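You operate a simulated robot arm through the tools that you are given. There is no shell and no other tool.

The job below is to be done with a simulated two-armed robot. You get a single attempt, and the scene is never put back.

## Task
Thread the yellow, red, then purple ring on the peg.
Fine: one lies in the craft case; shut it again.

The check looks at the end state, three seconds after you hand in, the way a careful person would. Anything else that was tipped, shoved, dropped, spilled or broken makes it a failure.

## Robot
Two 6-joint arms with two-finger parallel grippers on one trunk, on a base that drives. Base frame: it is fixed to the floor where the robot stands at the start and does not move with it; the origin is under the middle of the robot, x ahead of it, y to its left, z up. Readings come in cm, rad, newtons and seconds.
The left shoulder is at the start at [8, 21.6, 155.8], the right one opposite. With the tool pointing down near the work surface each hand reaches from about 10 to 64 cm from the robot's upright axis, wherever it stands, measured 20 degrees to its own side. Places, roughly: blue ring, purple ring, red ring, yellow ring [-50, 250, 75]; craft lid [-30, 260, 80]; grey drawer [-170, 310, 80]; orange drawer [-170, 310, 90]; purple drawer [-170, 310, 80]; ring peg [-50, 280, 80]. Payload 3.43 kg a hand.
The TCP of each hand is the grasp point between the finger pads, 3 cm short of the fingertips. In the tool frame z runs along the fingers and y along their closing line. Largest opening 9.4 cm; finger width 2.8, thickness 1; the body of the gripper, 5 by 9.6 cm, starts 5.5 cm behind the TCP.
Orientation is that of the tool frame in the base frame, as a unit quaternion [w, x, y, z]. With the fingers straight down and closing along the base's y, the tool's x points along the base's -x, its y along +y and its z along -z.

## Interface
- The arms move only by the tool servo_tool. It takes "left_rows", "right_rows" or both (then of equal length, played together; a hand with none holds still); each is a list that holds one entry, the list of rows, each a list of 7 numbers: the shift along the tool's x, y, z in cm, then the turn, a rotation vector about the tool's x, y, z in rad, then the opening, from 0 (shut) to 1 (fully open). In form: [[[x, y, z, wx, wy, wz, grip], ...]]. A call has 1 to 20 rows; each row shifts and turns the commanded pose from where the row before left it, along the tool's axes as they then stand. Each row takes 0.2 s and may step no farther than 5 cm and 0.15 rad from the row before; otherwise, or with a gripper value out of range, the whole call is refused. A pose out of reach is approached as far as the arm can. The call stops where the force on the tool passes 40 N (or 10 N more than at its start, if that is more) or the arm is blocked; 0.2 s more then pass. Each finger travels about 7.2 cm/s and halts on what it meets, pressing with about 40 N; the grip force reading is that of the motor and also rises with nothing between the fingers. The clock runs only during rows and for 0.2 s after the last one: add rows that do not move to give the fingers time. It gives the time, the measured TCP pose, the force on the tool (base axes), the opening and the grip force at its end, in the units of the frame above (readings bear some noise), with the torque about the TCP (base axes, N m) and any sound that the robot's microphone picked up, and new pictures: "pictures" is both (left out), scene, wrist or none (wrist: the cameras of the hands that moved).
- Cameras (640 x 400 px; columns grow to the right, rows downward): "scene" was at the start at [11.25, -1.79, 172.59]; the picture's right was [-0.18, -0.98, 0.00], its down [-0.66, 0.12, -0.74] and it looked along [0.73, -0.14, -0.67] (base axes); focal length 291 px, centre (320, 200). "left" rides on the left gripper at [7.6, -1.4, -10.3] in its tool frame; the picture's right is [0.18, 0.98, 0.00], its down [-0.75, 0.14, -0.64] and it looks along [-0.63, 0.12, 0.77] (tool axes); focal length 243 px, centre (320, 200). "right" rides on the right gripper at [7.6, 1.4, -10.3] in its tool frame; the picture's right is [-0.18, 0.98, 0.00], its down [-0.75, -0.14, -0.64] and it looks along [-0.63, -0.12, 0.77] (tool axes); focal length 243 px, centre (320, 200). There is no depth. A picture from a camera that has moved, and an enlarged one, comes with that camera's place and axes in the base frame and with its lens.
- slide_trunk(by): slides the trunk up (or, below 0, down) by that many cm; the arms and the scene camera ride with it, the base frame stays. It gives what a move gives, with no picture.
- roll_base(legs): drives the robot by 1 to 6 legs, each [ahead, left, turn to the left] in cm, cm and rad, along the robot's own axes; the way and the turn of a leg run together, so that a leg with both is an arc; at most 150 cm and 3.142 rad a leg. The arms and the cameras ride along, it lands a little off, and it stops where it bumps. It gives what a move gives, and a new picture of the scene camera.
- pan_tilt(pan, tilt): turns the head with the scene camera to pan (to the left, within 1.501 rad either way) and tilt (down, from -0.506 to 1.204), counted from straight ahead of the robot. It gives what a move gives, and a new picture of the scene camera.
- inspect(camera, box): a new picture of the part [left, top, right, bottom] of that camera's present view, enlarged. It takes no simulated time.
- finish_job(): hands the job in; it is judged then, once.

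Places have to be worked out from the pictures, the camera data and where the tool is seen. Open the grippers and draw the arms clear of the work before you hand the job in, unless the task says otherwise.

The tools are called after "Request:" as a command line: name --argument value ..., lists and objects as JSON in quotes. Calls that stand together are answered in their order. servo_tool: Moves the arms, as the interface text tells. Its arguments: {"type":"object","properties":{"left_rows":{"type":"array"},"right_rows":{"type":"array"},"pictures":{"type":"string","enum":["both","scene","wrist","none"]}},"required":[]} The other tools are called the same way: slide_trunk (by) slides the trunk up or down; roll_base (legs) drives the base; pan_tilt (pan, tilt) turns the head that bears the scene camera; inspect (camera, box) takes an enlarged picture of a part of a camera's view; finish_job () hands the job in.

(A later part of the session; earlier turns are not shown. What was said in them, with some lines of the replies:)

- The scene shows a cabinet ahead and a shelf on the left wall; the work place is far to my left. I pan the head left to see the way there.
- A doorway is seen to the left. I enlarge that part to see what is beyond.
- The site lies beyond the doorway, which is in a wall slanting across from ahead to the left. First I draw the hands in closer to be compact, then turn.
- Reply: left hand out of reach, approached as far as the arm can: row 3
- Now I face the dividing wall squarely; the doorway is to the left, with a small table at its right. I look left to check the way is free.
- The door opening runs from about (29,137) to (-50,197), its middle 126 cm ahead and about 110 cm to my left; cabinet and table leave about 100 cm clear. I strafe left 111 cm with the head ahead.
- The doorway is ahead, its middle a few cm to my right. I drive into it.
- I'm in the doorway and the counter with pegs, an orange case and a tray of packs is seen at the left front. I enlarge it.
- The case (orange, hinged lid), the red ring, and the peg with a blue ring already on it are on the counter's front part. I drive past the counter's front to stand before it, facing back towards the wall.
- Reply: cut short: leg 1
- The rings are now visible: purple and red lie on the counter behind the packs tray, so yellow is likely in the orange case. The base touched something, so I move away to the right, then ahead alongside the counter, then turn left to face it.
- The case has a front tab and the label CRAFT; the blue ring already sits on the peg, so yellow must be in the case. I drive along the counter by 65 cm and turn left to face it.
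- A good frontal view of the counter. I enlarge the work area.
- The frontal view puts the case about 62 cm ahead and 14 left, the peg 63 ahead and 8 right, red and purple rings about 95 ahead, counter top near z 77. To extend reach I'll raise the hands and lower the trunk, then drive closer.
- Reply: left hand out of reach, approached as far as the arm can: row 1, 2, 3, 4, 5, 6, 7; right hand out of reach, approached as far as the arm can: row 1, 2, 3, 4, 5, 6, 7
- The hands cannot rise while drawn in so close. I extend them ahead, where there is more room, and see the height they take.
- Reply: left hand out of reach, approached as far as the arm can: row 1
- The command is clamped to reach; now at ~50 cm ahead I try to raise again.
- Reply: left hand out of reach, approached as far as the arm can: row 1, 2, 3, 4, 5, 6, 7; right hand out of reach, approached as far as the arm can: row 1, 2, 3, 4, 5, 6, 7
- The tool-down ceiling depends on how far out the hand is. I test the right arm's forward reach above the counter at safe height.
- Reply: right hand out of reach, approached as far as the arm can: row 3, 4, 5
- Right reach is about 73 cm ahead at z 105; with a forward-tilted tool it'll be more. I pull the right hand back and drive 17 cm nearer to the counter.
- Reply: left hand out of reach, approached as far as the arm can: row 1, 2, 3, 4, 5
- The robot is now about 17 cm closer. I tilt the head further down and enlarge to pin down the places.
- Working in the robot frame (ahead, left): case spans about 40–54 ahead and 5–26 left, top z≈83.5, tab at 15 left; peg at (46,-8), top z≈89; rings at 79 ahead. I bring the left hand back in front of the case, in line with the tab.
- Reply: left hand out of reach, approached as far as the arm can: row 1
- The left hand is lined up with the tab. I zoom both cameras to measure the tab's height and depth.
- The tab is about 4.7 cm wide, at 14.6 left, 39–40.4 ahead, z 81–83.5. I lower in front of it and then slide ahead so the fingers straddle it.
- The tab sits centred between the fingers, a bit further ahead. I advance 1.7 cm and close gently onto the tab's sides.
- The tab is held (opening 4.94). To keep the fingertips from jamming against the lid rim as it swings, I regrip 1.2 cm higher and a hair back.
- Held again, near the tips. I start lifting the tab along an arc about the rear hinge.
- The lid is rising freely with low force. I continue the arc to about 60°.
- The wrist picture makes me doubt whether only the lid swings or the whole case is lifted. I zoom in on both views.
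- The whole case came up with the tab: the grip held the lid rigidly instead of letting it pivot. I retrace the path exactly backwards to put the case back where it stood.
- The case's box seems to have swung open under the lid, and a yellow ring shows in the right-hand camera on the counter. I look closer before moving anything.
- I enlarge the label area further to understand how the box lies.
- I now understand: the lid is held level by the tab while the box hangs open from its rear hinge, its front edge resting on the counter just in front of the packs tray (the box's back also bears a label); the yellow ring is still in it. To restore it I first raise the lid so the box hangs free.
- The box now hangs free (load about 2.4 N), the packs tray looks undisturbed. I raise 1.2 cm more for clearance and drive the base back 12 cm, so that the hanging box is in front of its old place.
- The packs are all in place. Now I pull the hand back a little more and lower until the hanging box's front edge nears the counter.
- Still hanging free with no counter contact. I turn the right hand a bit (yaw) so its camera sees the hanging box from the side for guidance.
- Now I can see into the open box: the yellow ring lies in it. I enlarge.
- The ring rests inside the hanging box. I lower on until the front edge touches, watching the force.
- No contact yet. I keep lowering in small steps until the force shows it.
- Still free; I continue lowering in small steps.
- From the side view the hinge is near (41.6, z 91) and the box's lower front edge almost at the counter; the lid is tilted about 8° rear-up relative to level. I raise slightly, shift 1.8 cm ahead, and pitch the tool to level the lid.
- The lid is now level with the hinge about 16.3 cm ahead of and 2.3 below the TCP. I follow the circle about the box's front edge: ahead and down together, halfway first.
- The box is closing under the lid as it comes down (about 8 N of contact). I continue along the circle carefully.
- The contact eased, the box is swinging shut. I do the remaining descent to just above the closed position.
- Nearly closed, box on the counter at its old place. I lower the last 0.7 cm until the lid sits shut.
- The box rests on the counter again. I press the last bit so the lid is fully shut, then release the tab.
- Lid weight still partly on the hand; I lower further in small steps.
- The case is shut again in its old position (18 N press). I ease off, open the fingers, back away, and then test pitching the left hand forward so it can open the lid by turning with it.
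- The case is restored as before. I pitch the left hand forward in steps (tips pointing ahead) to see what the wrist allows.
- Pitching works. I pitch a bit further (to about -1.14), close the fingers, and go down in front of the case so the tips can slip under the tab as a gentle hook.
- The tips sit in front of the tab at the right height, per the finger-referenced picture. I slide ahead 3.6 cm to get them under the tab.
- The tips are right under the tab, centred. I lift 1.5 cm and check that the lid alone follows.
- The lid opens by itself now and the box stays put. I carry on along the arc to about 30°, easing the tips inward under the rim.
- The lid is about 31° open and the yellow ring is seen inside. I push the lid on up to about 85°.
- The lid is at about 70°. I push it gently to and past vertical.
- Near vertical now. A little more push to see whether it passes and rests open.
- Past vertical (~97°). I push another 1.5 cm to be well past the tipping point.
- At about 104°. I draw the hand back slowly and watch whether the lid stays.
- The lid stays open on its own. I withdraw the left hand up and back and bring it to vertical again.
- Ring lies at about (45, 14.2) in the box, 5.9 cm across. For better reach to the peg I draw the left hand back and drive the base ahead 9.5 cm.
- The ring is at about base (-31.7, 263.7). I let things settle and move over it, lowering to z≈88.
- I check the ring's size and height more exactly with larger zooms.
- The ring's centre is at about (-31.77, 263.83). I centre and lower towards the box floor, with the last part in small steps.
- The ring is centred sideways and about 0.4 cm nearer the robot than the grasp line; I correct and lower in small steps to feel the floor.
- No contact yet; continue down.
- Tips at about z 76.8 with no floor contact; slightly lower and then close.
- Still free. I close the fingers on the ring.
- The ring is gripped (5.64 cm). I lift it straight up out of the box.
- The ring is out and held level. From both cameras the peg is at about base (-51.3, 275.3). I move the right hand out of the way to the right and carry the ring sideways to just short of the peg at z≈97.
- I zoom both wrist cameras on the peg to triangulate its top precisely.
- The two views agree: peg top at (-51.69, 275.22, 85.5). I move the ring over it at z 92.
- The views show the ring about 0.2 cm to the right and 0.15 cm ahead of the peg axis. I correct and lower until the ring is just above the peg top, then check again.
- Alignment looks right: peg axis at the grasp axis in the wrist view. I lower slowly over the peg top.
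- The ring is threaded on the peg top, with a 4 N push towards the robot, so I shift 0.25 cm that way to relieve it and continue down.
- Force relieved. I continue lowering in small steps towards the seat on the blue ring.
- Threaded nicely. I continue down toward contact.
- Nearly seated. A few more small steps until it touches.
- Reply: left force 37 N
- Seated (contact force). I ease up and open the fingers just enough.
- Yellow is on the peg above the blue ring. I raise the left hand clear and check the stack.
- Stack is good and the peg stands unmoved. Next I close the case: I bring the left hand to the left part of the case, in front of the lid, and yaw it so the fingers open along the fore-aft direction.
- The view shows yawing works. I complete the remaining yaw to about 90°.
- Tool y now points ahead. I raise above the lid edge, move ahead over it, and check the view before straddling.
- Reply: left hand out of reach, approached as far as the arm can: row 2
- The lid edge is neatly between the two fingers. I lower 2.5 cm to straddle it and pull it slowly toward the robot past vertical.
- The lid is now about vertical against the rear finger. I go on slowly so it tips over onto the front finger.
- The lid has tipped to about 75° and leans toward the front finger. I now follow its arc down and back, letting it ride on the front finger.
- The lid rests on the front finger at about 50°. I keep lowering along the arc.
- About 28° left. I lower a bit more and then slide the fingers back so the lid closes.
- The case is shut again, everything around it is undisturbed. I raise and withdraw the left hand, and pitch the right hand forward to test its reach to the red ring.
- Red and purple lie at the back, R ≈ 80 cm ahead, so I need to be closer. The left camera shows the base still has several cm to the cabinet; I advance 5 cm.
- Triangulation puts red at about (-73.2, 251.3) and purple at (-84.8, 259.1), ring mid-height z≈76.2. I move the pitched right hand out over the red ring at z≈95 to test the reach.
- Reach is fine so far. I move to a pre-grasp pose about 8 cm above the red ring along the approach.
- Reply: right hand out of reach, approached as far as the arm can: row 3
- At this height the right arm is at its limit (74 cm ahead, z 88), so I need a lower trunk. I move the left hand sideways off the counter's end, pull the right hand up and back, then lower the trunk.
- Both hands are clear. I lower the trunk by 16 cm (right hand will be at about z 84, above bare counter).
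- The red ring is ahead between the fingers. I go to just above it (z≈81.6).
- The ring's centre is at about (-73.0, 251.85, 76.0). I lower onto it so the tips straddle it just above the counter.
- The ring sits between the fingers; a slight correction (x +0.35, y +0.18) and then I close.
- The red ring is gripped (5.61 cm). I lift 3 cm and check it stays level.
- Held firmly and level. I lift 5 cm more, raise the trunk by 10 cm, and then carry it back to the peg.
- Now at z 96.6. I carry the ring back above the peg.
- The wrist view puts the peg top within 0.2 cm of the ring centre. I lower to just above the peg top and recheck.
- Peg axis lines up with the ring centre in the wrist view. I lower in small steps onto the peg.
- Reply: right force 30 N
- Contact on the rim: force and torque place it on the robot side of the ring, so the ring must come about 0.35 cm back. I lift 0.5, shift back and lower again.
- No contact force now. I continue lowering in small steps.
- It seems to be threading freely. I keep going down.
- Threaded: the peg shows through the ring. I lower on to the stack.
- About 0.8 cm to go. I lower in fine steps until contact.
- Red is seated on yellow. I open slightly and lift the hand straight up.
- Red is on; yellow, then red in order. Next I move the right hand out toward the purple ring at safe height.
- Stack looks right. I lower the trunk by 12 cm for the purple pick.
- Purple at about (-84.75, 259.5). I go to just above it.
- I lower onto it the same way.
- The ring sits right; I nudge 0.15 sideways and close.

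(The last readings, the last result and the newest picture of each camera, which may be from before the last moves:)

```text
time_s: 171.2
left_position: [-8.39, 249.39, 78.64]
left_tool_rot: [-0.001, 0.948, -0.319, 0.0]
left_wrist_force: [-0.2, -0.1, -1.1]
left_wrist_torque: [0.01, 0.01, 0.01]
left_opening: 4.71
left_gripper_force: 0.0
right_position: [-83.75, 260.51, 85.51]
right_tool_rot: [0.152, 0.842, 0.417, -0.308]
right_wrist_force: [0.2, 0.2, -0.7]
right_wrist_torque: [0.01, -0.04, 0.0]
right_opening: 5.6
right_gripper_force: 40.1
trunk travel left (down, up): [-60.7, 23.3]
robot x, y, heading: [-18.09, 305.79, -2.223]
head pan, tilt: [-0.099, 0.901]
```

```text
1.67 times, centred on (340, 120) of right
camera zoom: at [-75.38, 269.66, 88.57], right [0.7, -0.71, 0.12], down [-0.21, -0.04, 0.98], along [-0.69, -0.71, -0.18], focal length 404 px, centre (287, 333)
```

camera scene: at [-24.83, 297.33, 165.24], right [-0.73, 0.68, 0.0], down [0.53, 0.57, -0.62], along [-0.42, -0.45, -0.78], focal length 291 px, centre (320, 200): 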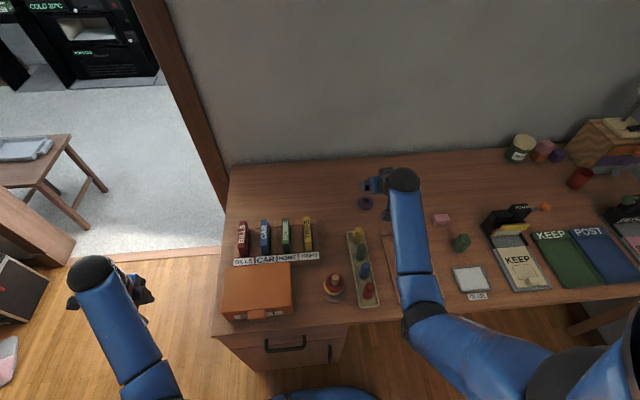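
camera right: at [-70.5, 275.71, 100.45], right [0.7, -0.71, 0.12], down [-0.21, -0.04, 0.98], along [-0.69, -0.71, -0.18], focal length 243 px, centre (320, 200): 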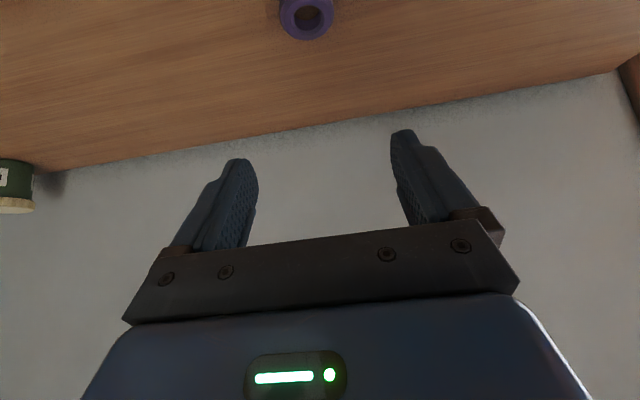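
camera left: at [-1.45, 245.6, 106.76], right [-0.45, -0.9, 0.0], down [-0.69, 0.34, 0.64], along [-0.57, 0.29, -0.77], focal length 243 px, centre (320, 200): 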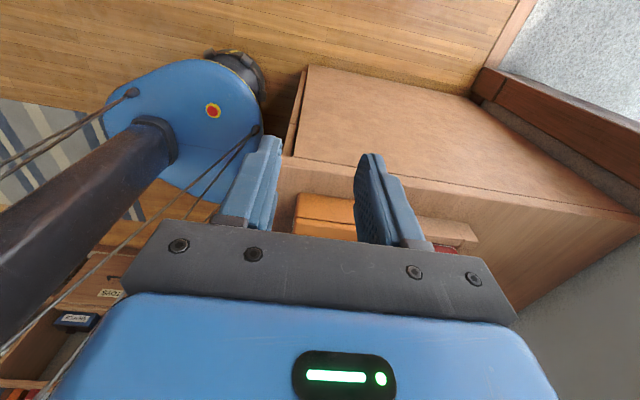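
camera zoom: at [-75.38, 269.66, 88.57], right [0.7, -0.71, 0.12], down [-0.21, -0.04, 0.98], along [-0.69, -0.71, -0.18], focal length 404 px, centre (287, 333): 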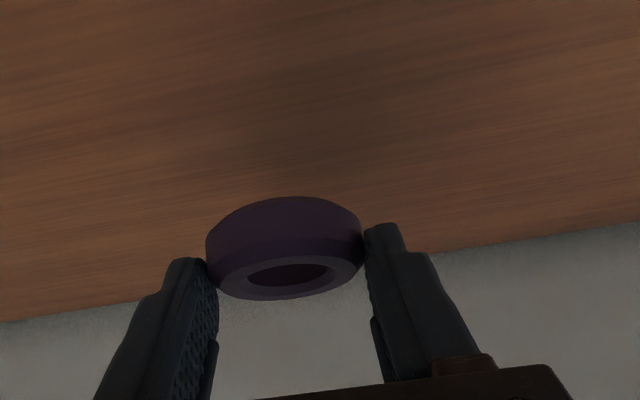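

Purple is held just like red was. I raise the trunk 12 cm and carry it to above the peg.

Request:
slide_trunk --by 12

Request:
servo_tool --right_rows '[[[2.793, 1.833, -2.351, 0, 0, 0, 0.45], [2.793, 1.833, -2.351, 0, 0, 0, 0.45], [2.793, 1.833, -2.351, 0, 0, 0, 0.45], [2.793, 1.833, -2.351, 0, 0, 0, 0.45], [2.793, 1.833, -2.351, 0, 0, 0, 0.45], [2.793, 1.833, -2.351, 0, 0, 0, 0.45], [2.793, 1.833, -2.351, 0, 0, 0, 0.45], [2.793, 1.833, -2.351, 0, 0, 0, 0.45], [2.793, 1.833, -2.351, 0, 0, 0, 0.45], [0, 0, 0, 0, 0, 0, 0.45]]]'

Request:
inspect --camera "right" --box '[200, 0, 480, 240]'

```text
time_s: 172.7
left_position: [-8.46, 249.33, 90.57]
left_tool_rot: [-0.001, 0.948, -0.319, 0.0]
left_wrist_force: [-0.5, -0.4, -0.2]
left_wrist_torque: [-0.03, 0.0, -0.03]
left_opening: 4.68
left_gripper_force: 0.1
right_position: [-83.94, 260.59, 97.67]
right_tool_rot: [0.152, 0.842, 0.417, -0.307]
right_wrist_force: [-0.6, 0.2, -0.4]
right_wrist_torque: [0.01, -0.01, 0.02]
right_opening: 5.65
right_gripper_force: 40.2
trunk travel left (down, up): [-72.7, 11.3]
robot x, y, heading: [-17.42, 305.62, -2.221]
head pan, tilt: [-0.099, 0.901]
```

```text
time_s: 174.9
left_position: [-8.38, 249.29, 90.68]
left_tool_rot: [0.0, 0.948, -0.318, 0.0]
left_wrist_force: [-0.1, 0.5, -0.1]
left_wrist_torque: [0.01, 0.01, -0.01]
left_opening: 4.69
left_gripper_force: 0.1
right_position: [-50.93, 276.68, 97.61]
right_tool_rot: [0.151, 0.843, 0.417, -0.306]
right_wrist_force: [0.5, -0.1, 0.2]
right_wrist_torque: [-0.01, 0.0, -0.01]
right_opening: 5.61
right_gripper_force: 39.9
trunk travel left (down, up): [-72.7, 11.3]
robot x, y, heading: [-18.02, 305.59, -2.225]
head pan, tilt: [-0.099, 0.901]
camera scene: at [-24.9, 297.26, 165.23], right [-0.73, 0.68, 0.0], down [0.53, 0.57, -0.62], along [-0.42, -0.45, -0.78], focal length 291 px, centre (320, 200)
camera right: at [-42.48, 285.85, 100.6], right [0.7, -0.71, 0.12], down [-0.21, -0.04, 0.98], along [-0.69, -0.7, -0.18], focal length 243 px, centre (320, 200)
```

scene: 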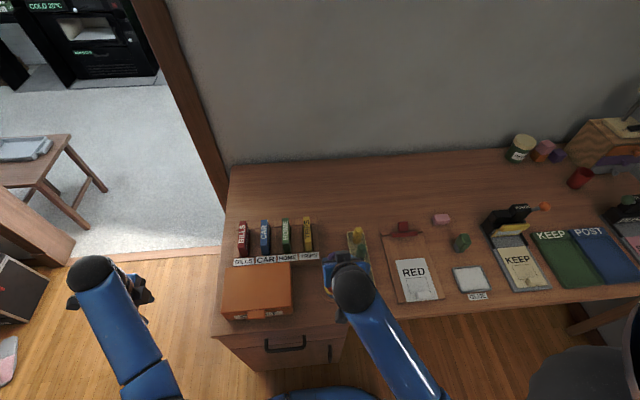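
right: 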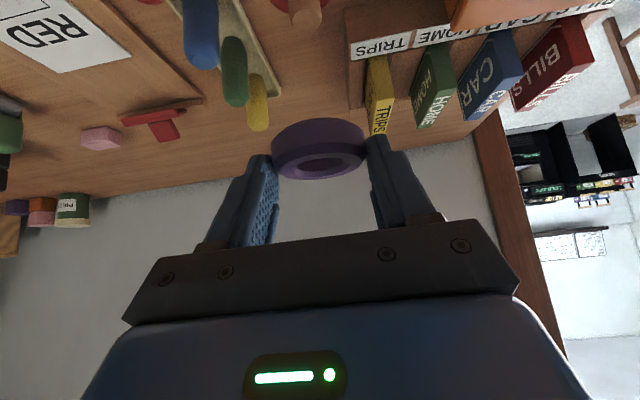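

```text
1.67 times, centred on (340, 120) of right
camera zoom: at [-42.48, 285.85, 100.6], right [0.7, -0.71, 0.12], down [-0.21, -0.04, 0.98], along [-0.69, -0.7, -0.18], focal length 404 px, centre (287, 333)
```

zoom: 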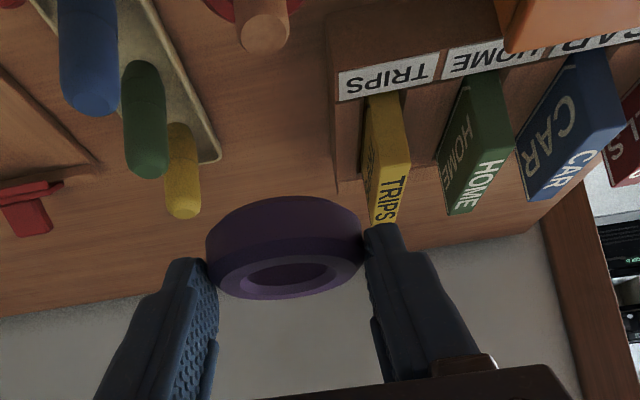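

Nearly aligned; with a small correction I lower to just above the peg top.

Request:
servo_tool --right_rows '[[[1.55, 0.05, 1.79, 0, 0, 0, 0.45], [1.55, 0.05, 1.79, 0, 0, 0, 0.45], [1.55, 0.05, 1.79, 0, 0, 0, 0.45], [0, 0, 0, 0, 0, 0, 0.45]]]' --pictures "none"

Request:
inspect --camera "right" --box '[200, 0, 480, 240]'

```text
time_s: 175.9
left_position: [-8.43, 249.27, 90.54]
left_tool_rot: [-0.001, 0.948, -0.317, 0.0]
left_wrist_force: [-0.1, -0.9, -0.6]
left_wrist_torque: [-0.01, 0.0, -0.02]
left_opening: 4.73
left_gripper_force: 0.1
right_position: [-50.65, 276.75, 90.56]
right_tool_rot: [0.153, 0.841, 0.418, -0.307]
right_wrist_force: [-1.1, 0.6, 0.3]
right_wrist_torque: [0.0, 0.01, -0.01]
right_opening: 5.62
right_gripper_force: 40.6
trunk travel left (down, up): [-72.7, 11.3]
robot x, y, heading: [-17.99, 305.6, -2.224]
head pan, tilt: [-0.099, 0.901]
```

```text
1.67 times, centred on (340, 120) of right
camera zoom: at [-42.15, 285.86, 93.45], right [0.7, -0.71, 0.12], down [-0.21, -0.04, 0.98], along [-0.69, -0.71, -0.18], focal length 404 px, centre (287, 333)
```

zoom: 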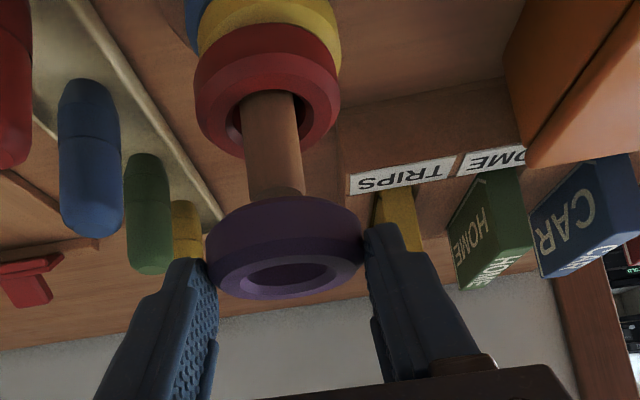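

Aligned like before with the correction included. I lower in small steps onto the peg.

Request:
servo_tool --right_rows '[[[0.26, 0, 0.31, 0, 0, 0, 0.45], [0.26, 0, 0.31, 0, 0, 0, 0.45], [0.16, 0, 0.19, 0, 0, 0, 0.45], [0.16, 0, 0.19, 0, 0, 0, 0.45], [0.16, 0, 0.19, 0, 0, 0, 0.45], [0.16, 0, 0.19, 0, 0, 0, 0.45], [0, 0, 0, 0, 0, 0, 0.45]]]' --pictures "none"

Request:
inspect --camera "right" --box '[200, 0, 480, 240]'

```text
time_s: 177.5
left_position: [-8.44, 249.33, 90.61]
left_tool_rot: [-0.001, 0.948, -0.317, 0.0]
left_wrist_force: [0.6, 0.2, 0.0]
left_wrist_torque: [-0.02, 0.0, -0.06]
left_opening: 4.69
left_gripper_force: 0.1
right_position: [-50.79, 276.59, 88.62]
right_tool_rot: [0.153, 0.842, 0.418, -0.306]
right_wrist_force: [0.4, -0.4, 0.3]
right_wrist_torque: [0.01, -0.03, -0.02]
right_opening: 5.6
right_gripper_force: 40.2
trunk travel left (down, up): [-72.7, 11.3]
robot x, y, heading: [-17.85, 305.33, -2.226]
head pan, tilt: [-0.099, 0.901]
```

```text
1.67 times, centred on (340, 120) of right
camera zoom: at [-42.22, 285.82, 91.66], right [0.7, -0.71, 0.12], down [-0.21, -0.04, 0.98], along [-0.69, -0.71, -0.18], focal length 404 px, centre (287, 333)
```

zoom: 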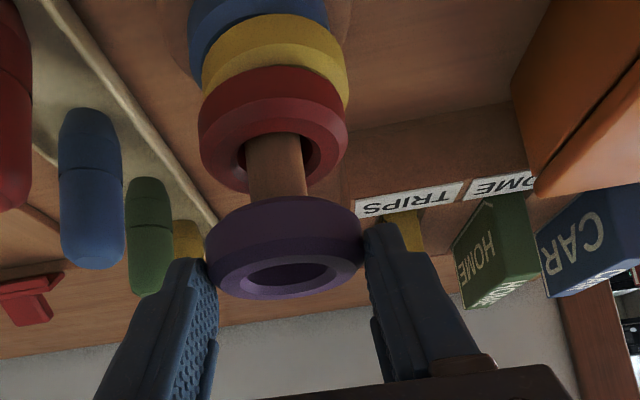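

No contact resistance. I continue.

Request:
servo_tool --right_rows '[[[0.16, 0, 0.19, 0, 0, 0, 0.45], [0.16, 0, 0.19, 0, 0, 0, 0.45], [0.16, 0, 0.19, 0, 0, 0, 0.45], [0.16, 0, 0.19, 0, 0, 0, 0.45], [0, 0, 0, 0, 0, 0, 0.45]]]' --pictures "none"

Request:
inspect --camera "right" --box '[200, 0, 480, 240]'

```text
time_s: 178.7
left_position: [-8.57, 249.32, 90.64]
left_tool_rot: [-0.001, 0.948, -0.318, 0.0]
left_wrist_force: [-0.5, 0.3, 0.0]
left_wrist_torque: [0.0, 0.02, 0.03]
left_opening: 4.7
left_gripper_force: 0.1
right_position: [-50.85, 276.59, 87.75]
right_tool_rot: [0.152, 0.842, 0.417, -0.307]
right_wrist_force: [-0.8, 0.2, -0.6]
right_wrist_torque: [0.0, -0.01, -0.01]
right_opening: 5.64
right_gripper_force: 39.8
trunk travel left (down, up): [-72.7, 11.3]
robot x, y, heading: [-17.89, 305.92, -2.222]
head pan, tilt: [-0.099, 0.901]
```

```text
1.67 times, centred on (340, 120) of right
camera zoom: at [-42.22, 285.83, 90.63], right [0.7, -0.71, 0.12], down [-0.21, -0.04, 0.98], along [-0.69, -0.71, -0.18], focal length 404 px, centre (287, 333)
```

zoom: 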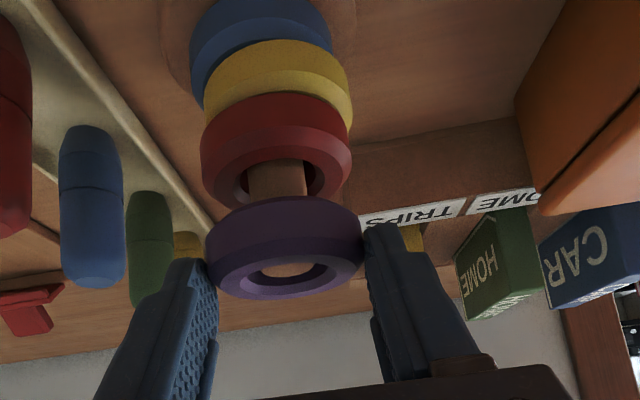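

Threaded on. I lower to the stack.

Request:
servo_tool --right_rows '[[[0.26, 0, 0.31, 0, 0, 0, 0.45], [0.26, 0, 0.31, 0, 0, 0, 0.45], [0.26, 0, 0.31, 0, 0, 0, 0.45], [0.26, 0, 0.31, 0, 0, 0, 0.45], [0.1, 0, 0.12, 0, 0, 0, 0.45], [0, 0, 0, 0, 0, 0, 0.45]]]' --pictures "none"

Request:
inspect --camera "right" --box '[200, 0, 480, 240]'

```text
time_s: 180.1
left_position: [-8.46, 249.29, 90.7]
left_tool_rot: [-0.002, 0.948, -0.318, 0.0]
left_wrist_force: [0.1, -0.3, 0.4]
left_wrist_torque: [-0.02, -0.01, 0.0]
left_opening: 4.71
left_gripper_force: 0.1
right_position: [-50.56, 276.66, 85.88]
right_tool_rot: [0.153, 0.841, 0.417, -0.308]
right_wrist_force: [-0.5, -0.1, 0.0]
right_wrist_torque: [0.0, -0.03, -0.03]
right_opening: 5.61
right_gripper_force: 40.0
trunk travel left (down, up): [-72.7, 11.3]
robot x, y, heading: [-17.88, 305.32, -2.223]
head pan, tilt: [-0.099, 0.901]
```

```text
1.67 times, centred on (340, 120) of right
camera zoom: at [-42.19, 285.77, 88.89], right [0.7, -0.71, 0.12], down [-0.21, -0.04, 0.98], along [-0.69, -0.71, -0.18], focal length 404 px, centre (287, 333)
```

zoom: 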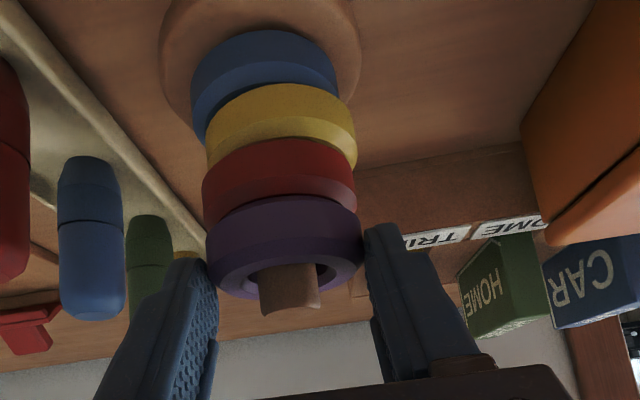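

Almost seated; two more fine steps.

Request:
servo_tool --right_rows '[[[0.13, 0, 0.15, 0, 0, 0, 0.45], [0.1, 0, 0.12, 0, 0, 0, 0.45], [0, 0, 0, 0, 0, 0, 0.45]]]' --pictures "none"

```text
time_s: 180.9
left_position: [-8.48, 249.33, 90.77]
left_tool_rot: [0.0, 0.948, -0.319, 0.0]
left_wrist_force: [-0.8, 0.1, 0.4]
left_wrist_torque: [0.0, 0.01, 0.0]
left_opening: 4.68
left_gripper_force: 0.0
right_position: [-50.6, 276.5, 85.81]
right_tool_rot: [0.154, 0.841, 0.417, -0.308]
right_wrist_force: [-0.9, 0.7, 15.6]
right_wrist_torque: [-0.14, 0.19, -0.01]
right_opening: 5.62
right_gripper_force: 40.0
trunk travel left (down, up): [-72.7, 11.3]
robot x, y, heading: [-17.77, 305.75, -2.221]
head pan, tilt: [-0.099, 0.901]
```

Contact (15.6 N): purple is seated on red. I ease up a touch, open, and lift straight up.

Request:
servo_tool --right_rows '[[[-0.1, 0, -0.12, 0, 0, 0, 0.45], [0, 0, 0, 0, 0, 0, 0.62], [0, 0, 0, 0, 0, 0, 0.7], [0, 0, 0, 0, 0, 0, 0.73], [-0.64, 0, -0.77, 0, 0, 0, 0.73], [-1.29, 0, -1.53, 0, 0, 0, 0.73], [-1.93, 0, -2.3, 0, 0, 0, 0.73], [-1.93, 0, -2.3, 0, 0, 0, 0.73], [0, 0, 0, 0, 0, 0, 0.73]]]' --pictures "none"

Request:
inspect --camera "right" --box '[160, 0, 480, 240]'

```text
time_s: 182.9
left_position: [-8.34, 249.17, 90.68]
left_tool_rot: [0.0, 0.948, -0.318, 0.0]
left_wrist_force: [-0.7, -0.2, 0.2]
left_wrist_torque: [0.01, 0.02, -0.02]
left_opening: 4.7
left_gripper_force: 0.0
right_position: [-50.57, 276.78, 94.74]
right_tool_rot: [0.151, 0.842, 0.418, -0.306]
right_wrist_force: [0.4, 0.8, 0.5]
right_wrist_torque: [0.03, -0.01, -0.03]
right_opening: 6.84
right_gripper_force: 0.1
trunk travel left (down, up): [-72.7, 11.3]
robot x, y, heading: [-17.98, 305.57, -2.228]
head pan, tilt: [-0.099, 0.901]
```

```text
1.67 times, centred on (320, 120) of right
camera zoom: at [-42.15, 285.92, 97.76], right [0.7, -0.71, 0.12], down [-0.21, -0.05, 0.98], along [-0.69, -0.71, -0.18], focal length 404 px, centre (320, 333)
```

zoom: 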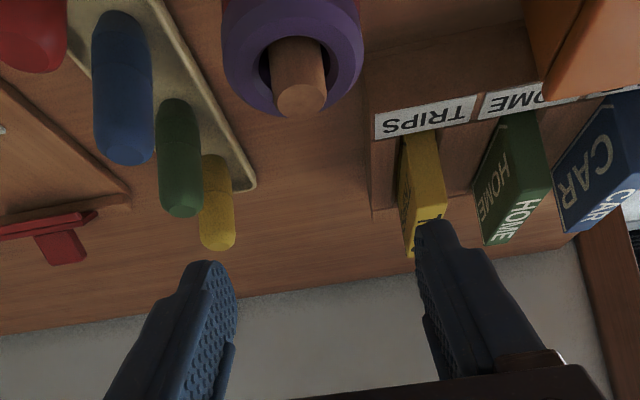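

All rings are on. I raise the trunk 6 cm for clearance, then drive the base straight back away from the counter.

Request:
slide_trunk --by 6

Request:
roll_base --legs '[[-20, 0, 0]]'

Request:
inspect --camera "scene" --box '[200, 120, 420, 280]'

```text
time_s: 183.9
left_position: [-8.4, 249.26, 96.76]
left_tool_rot: [-0.001, 0.948, -0.318, 0.001]
left_wrist_force: [0.4, 0.6, 0.9]
left_wrist_torque: [-0.03, -0.04, 0.0]
left_opening: 4.72
left_gripper_force: 0.2
right_position: [-50.6, 276.78, 100.8]
right_tool_rot: [0.152, 0.842, 0.417, -0.306]
right_wrist_force: [0.0, -0.2, 0.0]
right_wrist_torque: [0.01, -0.01, 0.02]
right_opening: 6.84
right_gripper_force: 0.0
trunk travel left (down, up): [-78.7, 5.3]
robot x, y, heading: [-18.27, 305.55, -2.225]
head pan, tilt: [-0.099, 0.901]
```

```text
time_s: 185.5
left_position: [3.54, 265.02, 96.54]
left_tool_rot: [-0.002, 0.948, -0.318, 0.001]
left_wrist_force: [-0.2, 0.4, 0.2]
left_wrist_torque: [0.06, 0.0, 0.01]
left_opening: 4.72
left_gripper_force: 0.1
right_position: [-38.7, 292.59, 100.73]
right_tool_rot: [0.151, 0.842, 0.417, -0.306]
right_wrist_force: [-0.5, -0.7, 0.0]
right_wrist_torque: [0.01, -0.03, 0.03]
right_opening: 6.88
right_gripper_force: 0.1
trunk travel left (down, up): [-78.7, 5.3]
robot x, y, heading: [-5.98, 321.58, -2.224]
head pan, tilt: [-0.099, 0.901]
camera scene: at [-13.05, 312.82, 171.18], right [-0.73, 0.68, 0.0], down [0.54, 0.58, -0.62], along [-0.42, -0.45, -0.79], focal length 291 px, centre (320, 200)
```

scene: 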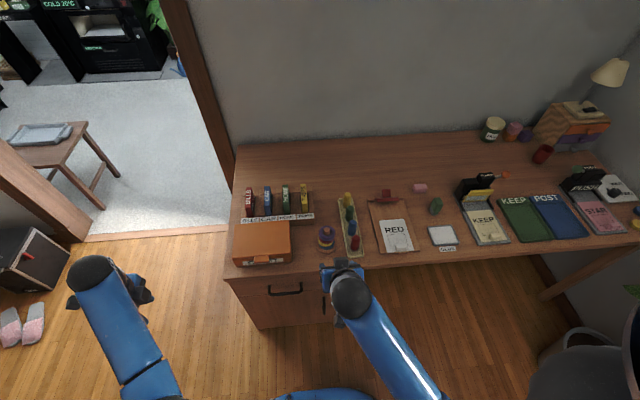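

```text
2.50 times, centred on (310, 200) of scene
camera zoom: at [-13.05, 312.82, 171.18], right [-0.73, 0.68, 0.0], down [0.54, 0.58, -0.62], along [-0.42, -0.45, -0.79], focal length 728 px, centre (345, 200)
```

zoom: 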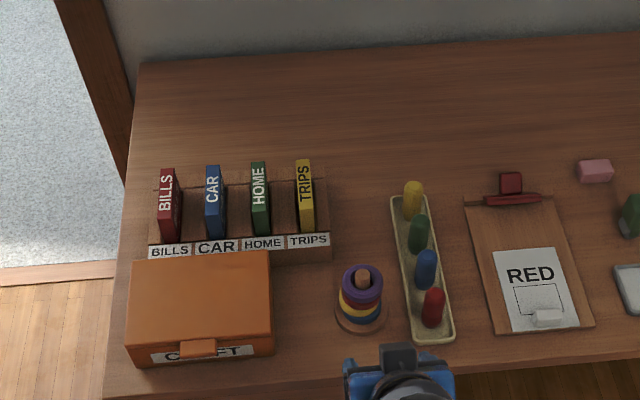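

Everything is in place: stack blue, yellow, red, purple; case shut. I open both grippers, back off a little more and take a last close look.

Request:
servo_tool --left_rows '[[[0, 0, 0, 0, 0, 0, 0.8], [0, 0, 0, 0, 0, 0, 1.0], [0, 0, 0, 0, 0, 0, 1.0]]]' --right_rows '[[[0, 0, 0, 0, 0, 0, 0.9], [0, 0, 0, 0, 0, 0, 1.0], [0, 0, 0, 0, 0, 0, 1.0]]]' --pictures "none"

Request:
roll_base --legs '[[-15, 0, 0]]'

Request:
inspect --camera "scene" --box '[220, 170, 340, 260]'

```text
time_s: 186.3
left_position: [3.65, 265.23, 96.67]
left_tool_rot: [-0.001, 0.948, -0.318, 0.001]
left_wrist_force: [-0.5, -0.4, -0.4]
left_wrist_torque: [0.03, 0.05, -0.02]
left_opening: 9.4
left_gripper_force: 0.1
right_position: [-38.48, 292.84, 100.75]
right_tool_rot: [0.151, 0.842, 0.417, -0.307]
right_wrist_force: [-0.4, 0.5, -0.1]
right_wrist_torque: [-0.02, -0.03, 0.01]
right_opening: 9.4
right_gripper_force: 0.0
trunk travel left (down, up): [-78.7, 5.3]
robot x, y, heading: [-5.86, 321.85, -2.225]
head pan, tilt: [-0.099, 0.901]
```

```text
time_s: 187.7
left_position: [12.59, 276.88, 96.56]
left_tool_rot: [-0.002, 0.948, -0.318, 0.001]
left_wrist_force: [-0.7, -0.7, 0.2]
left_wrist_torque: [0.04, 0.01, -0.01]
left_opening: 9.42
left_gripper_force: 0.1
right_position: [-29.48, 304.37, 100.67]
right_tool_rot: [0.151, 0.842, 0.417, -0.306]
right_wrist_force: [0.0, -0.2, -0.9]
right_wrist_torque: [0.02, 0.01, -0.01]
right_opening: 9.38
right_gripper_force: 0.1
trunk travel left (down, up): [-78.7, 5.3]
robot x, y, heading: [3.14, 333.31, -2.221]
head pan, tilt: [-0.099, 0.901]
camera scene: at [-3.87, 324.87, 171.2], right [-0.73, 0.68, 0.0], down [0.54, 0.57, -0.62], along [-0.42, -0.45, -0.79], focal length 291 px, centre (320, 200)
```

scene: 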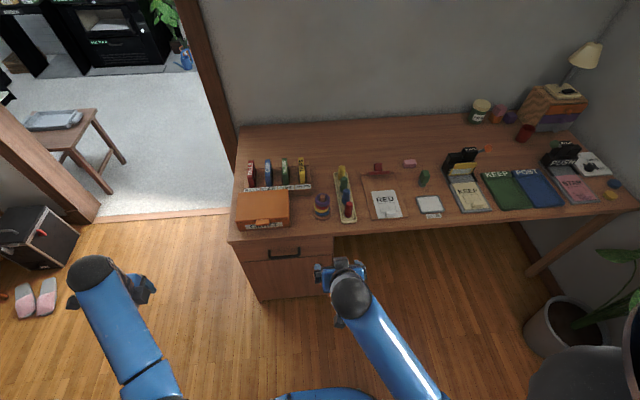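

```text
4.44 times, centred on (280, 215) of scene
camera zoom: at [-3.87, 324.87, 171.2], right [-0.73, 0.68, 0.0], down [0.54, 0.57, -0.62], along [-0.42, -0.45, -0.79], focal length 1294 px, centre (498, 133)
```

zoom: 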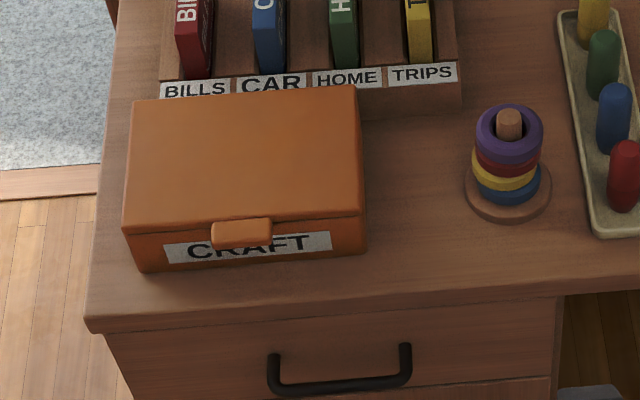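

The lid is fully shut and the peg carries blue, yellow, red and purple in order. Both hands are open and clear of the counter, so I hand the job in.

Request:
finish_job

```text
The job is handed in.
```

The yellow, red and purple rings are on the peg in that order, above the blue ring that was already there. The craft case is shut again, and I handed the job in with both grippers open and clear of the counter.

- **Case was lifted by mistake:** My first try at opening the lid picked up the whole case. Its box swung open and leaned against the packs tray. I set it back down to within about a millimetre of its original spot by the hand readings, then opened the lid properly from under its tab. The yellow ring stayed inside throughout.
- **Other contact:** The packs and their tray looked undisturbed in the pictures afterwards, and I saw nothing else out of place. While I was driving to the counter, one leg was reported cut short, possibly by a bump. I saw no sign that anything had shifted.
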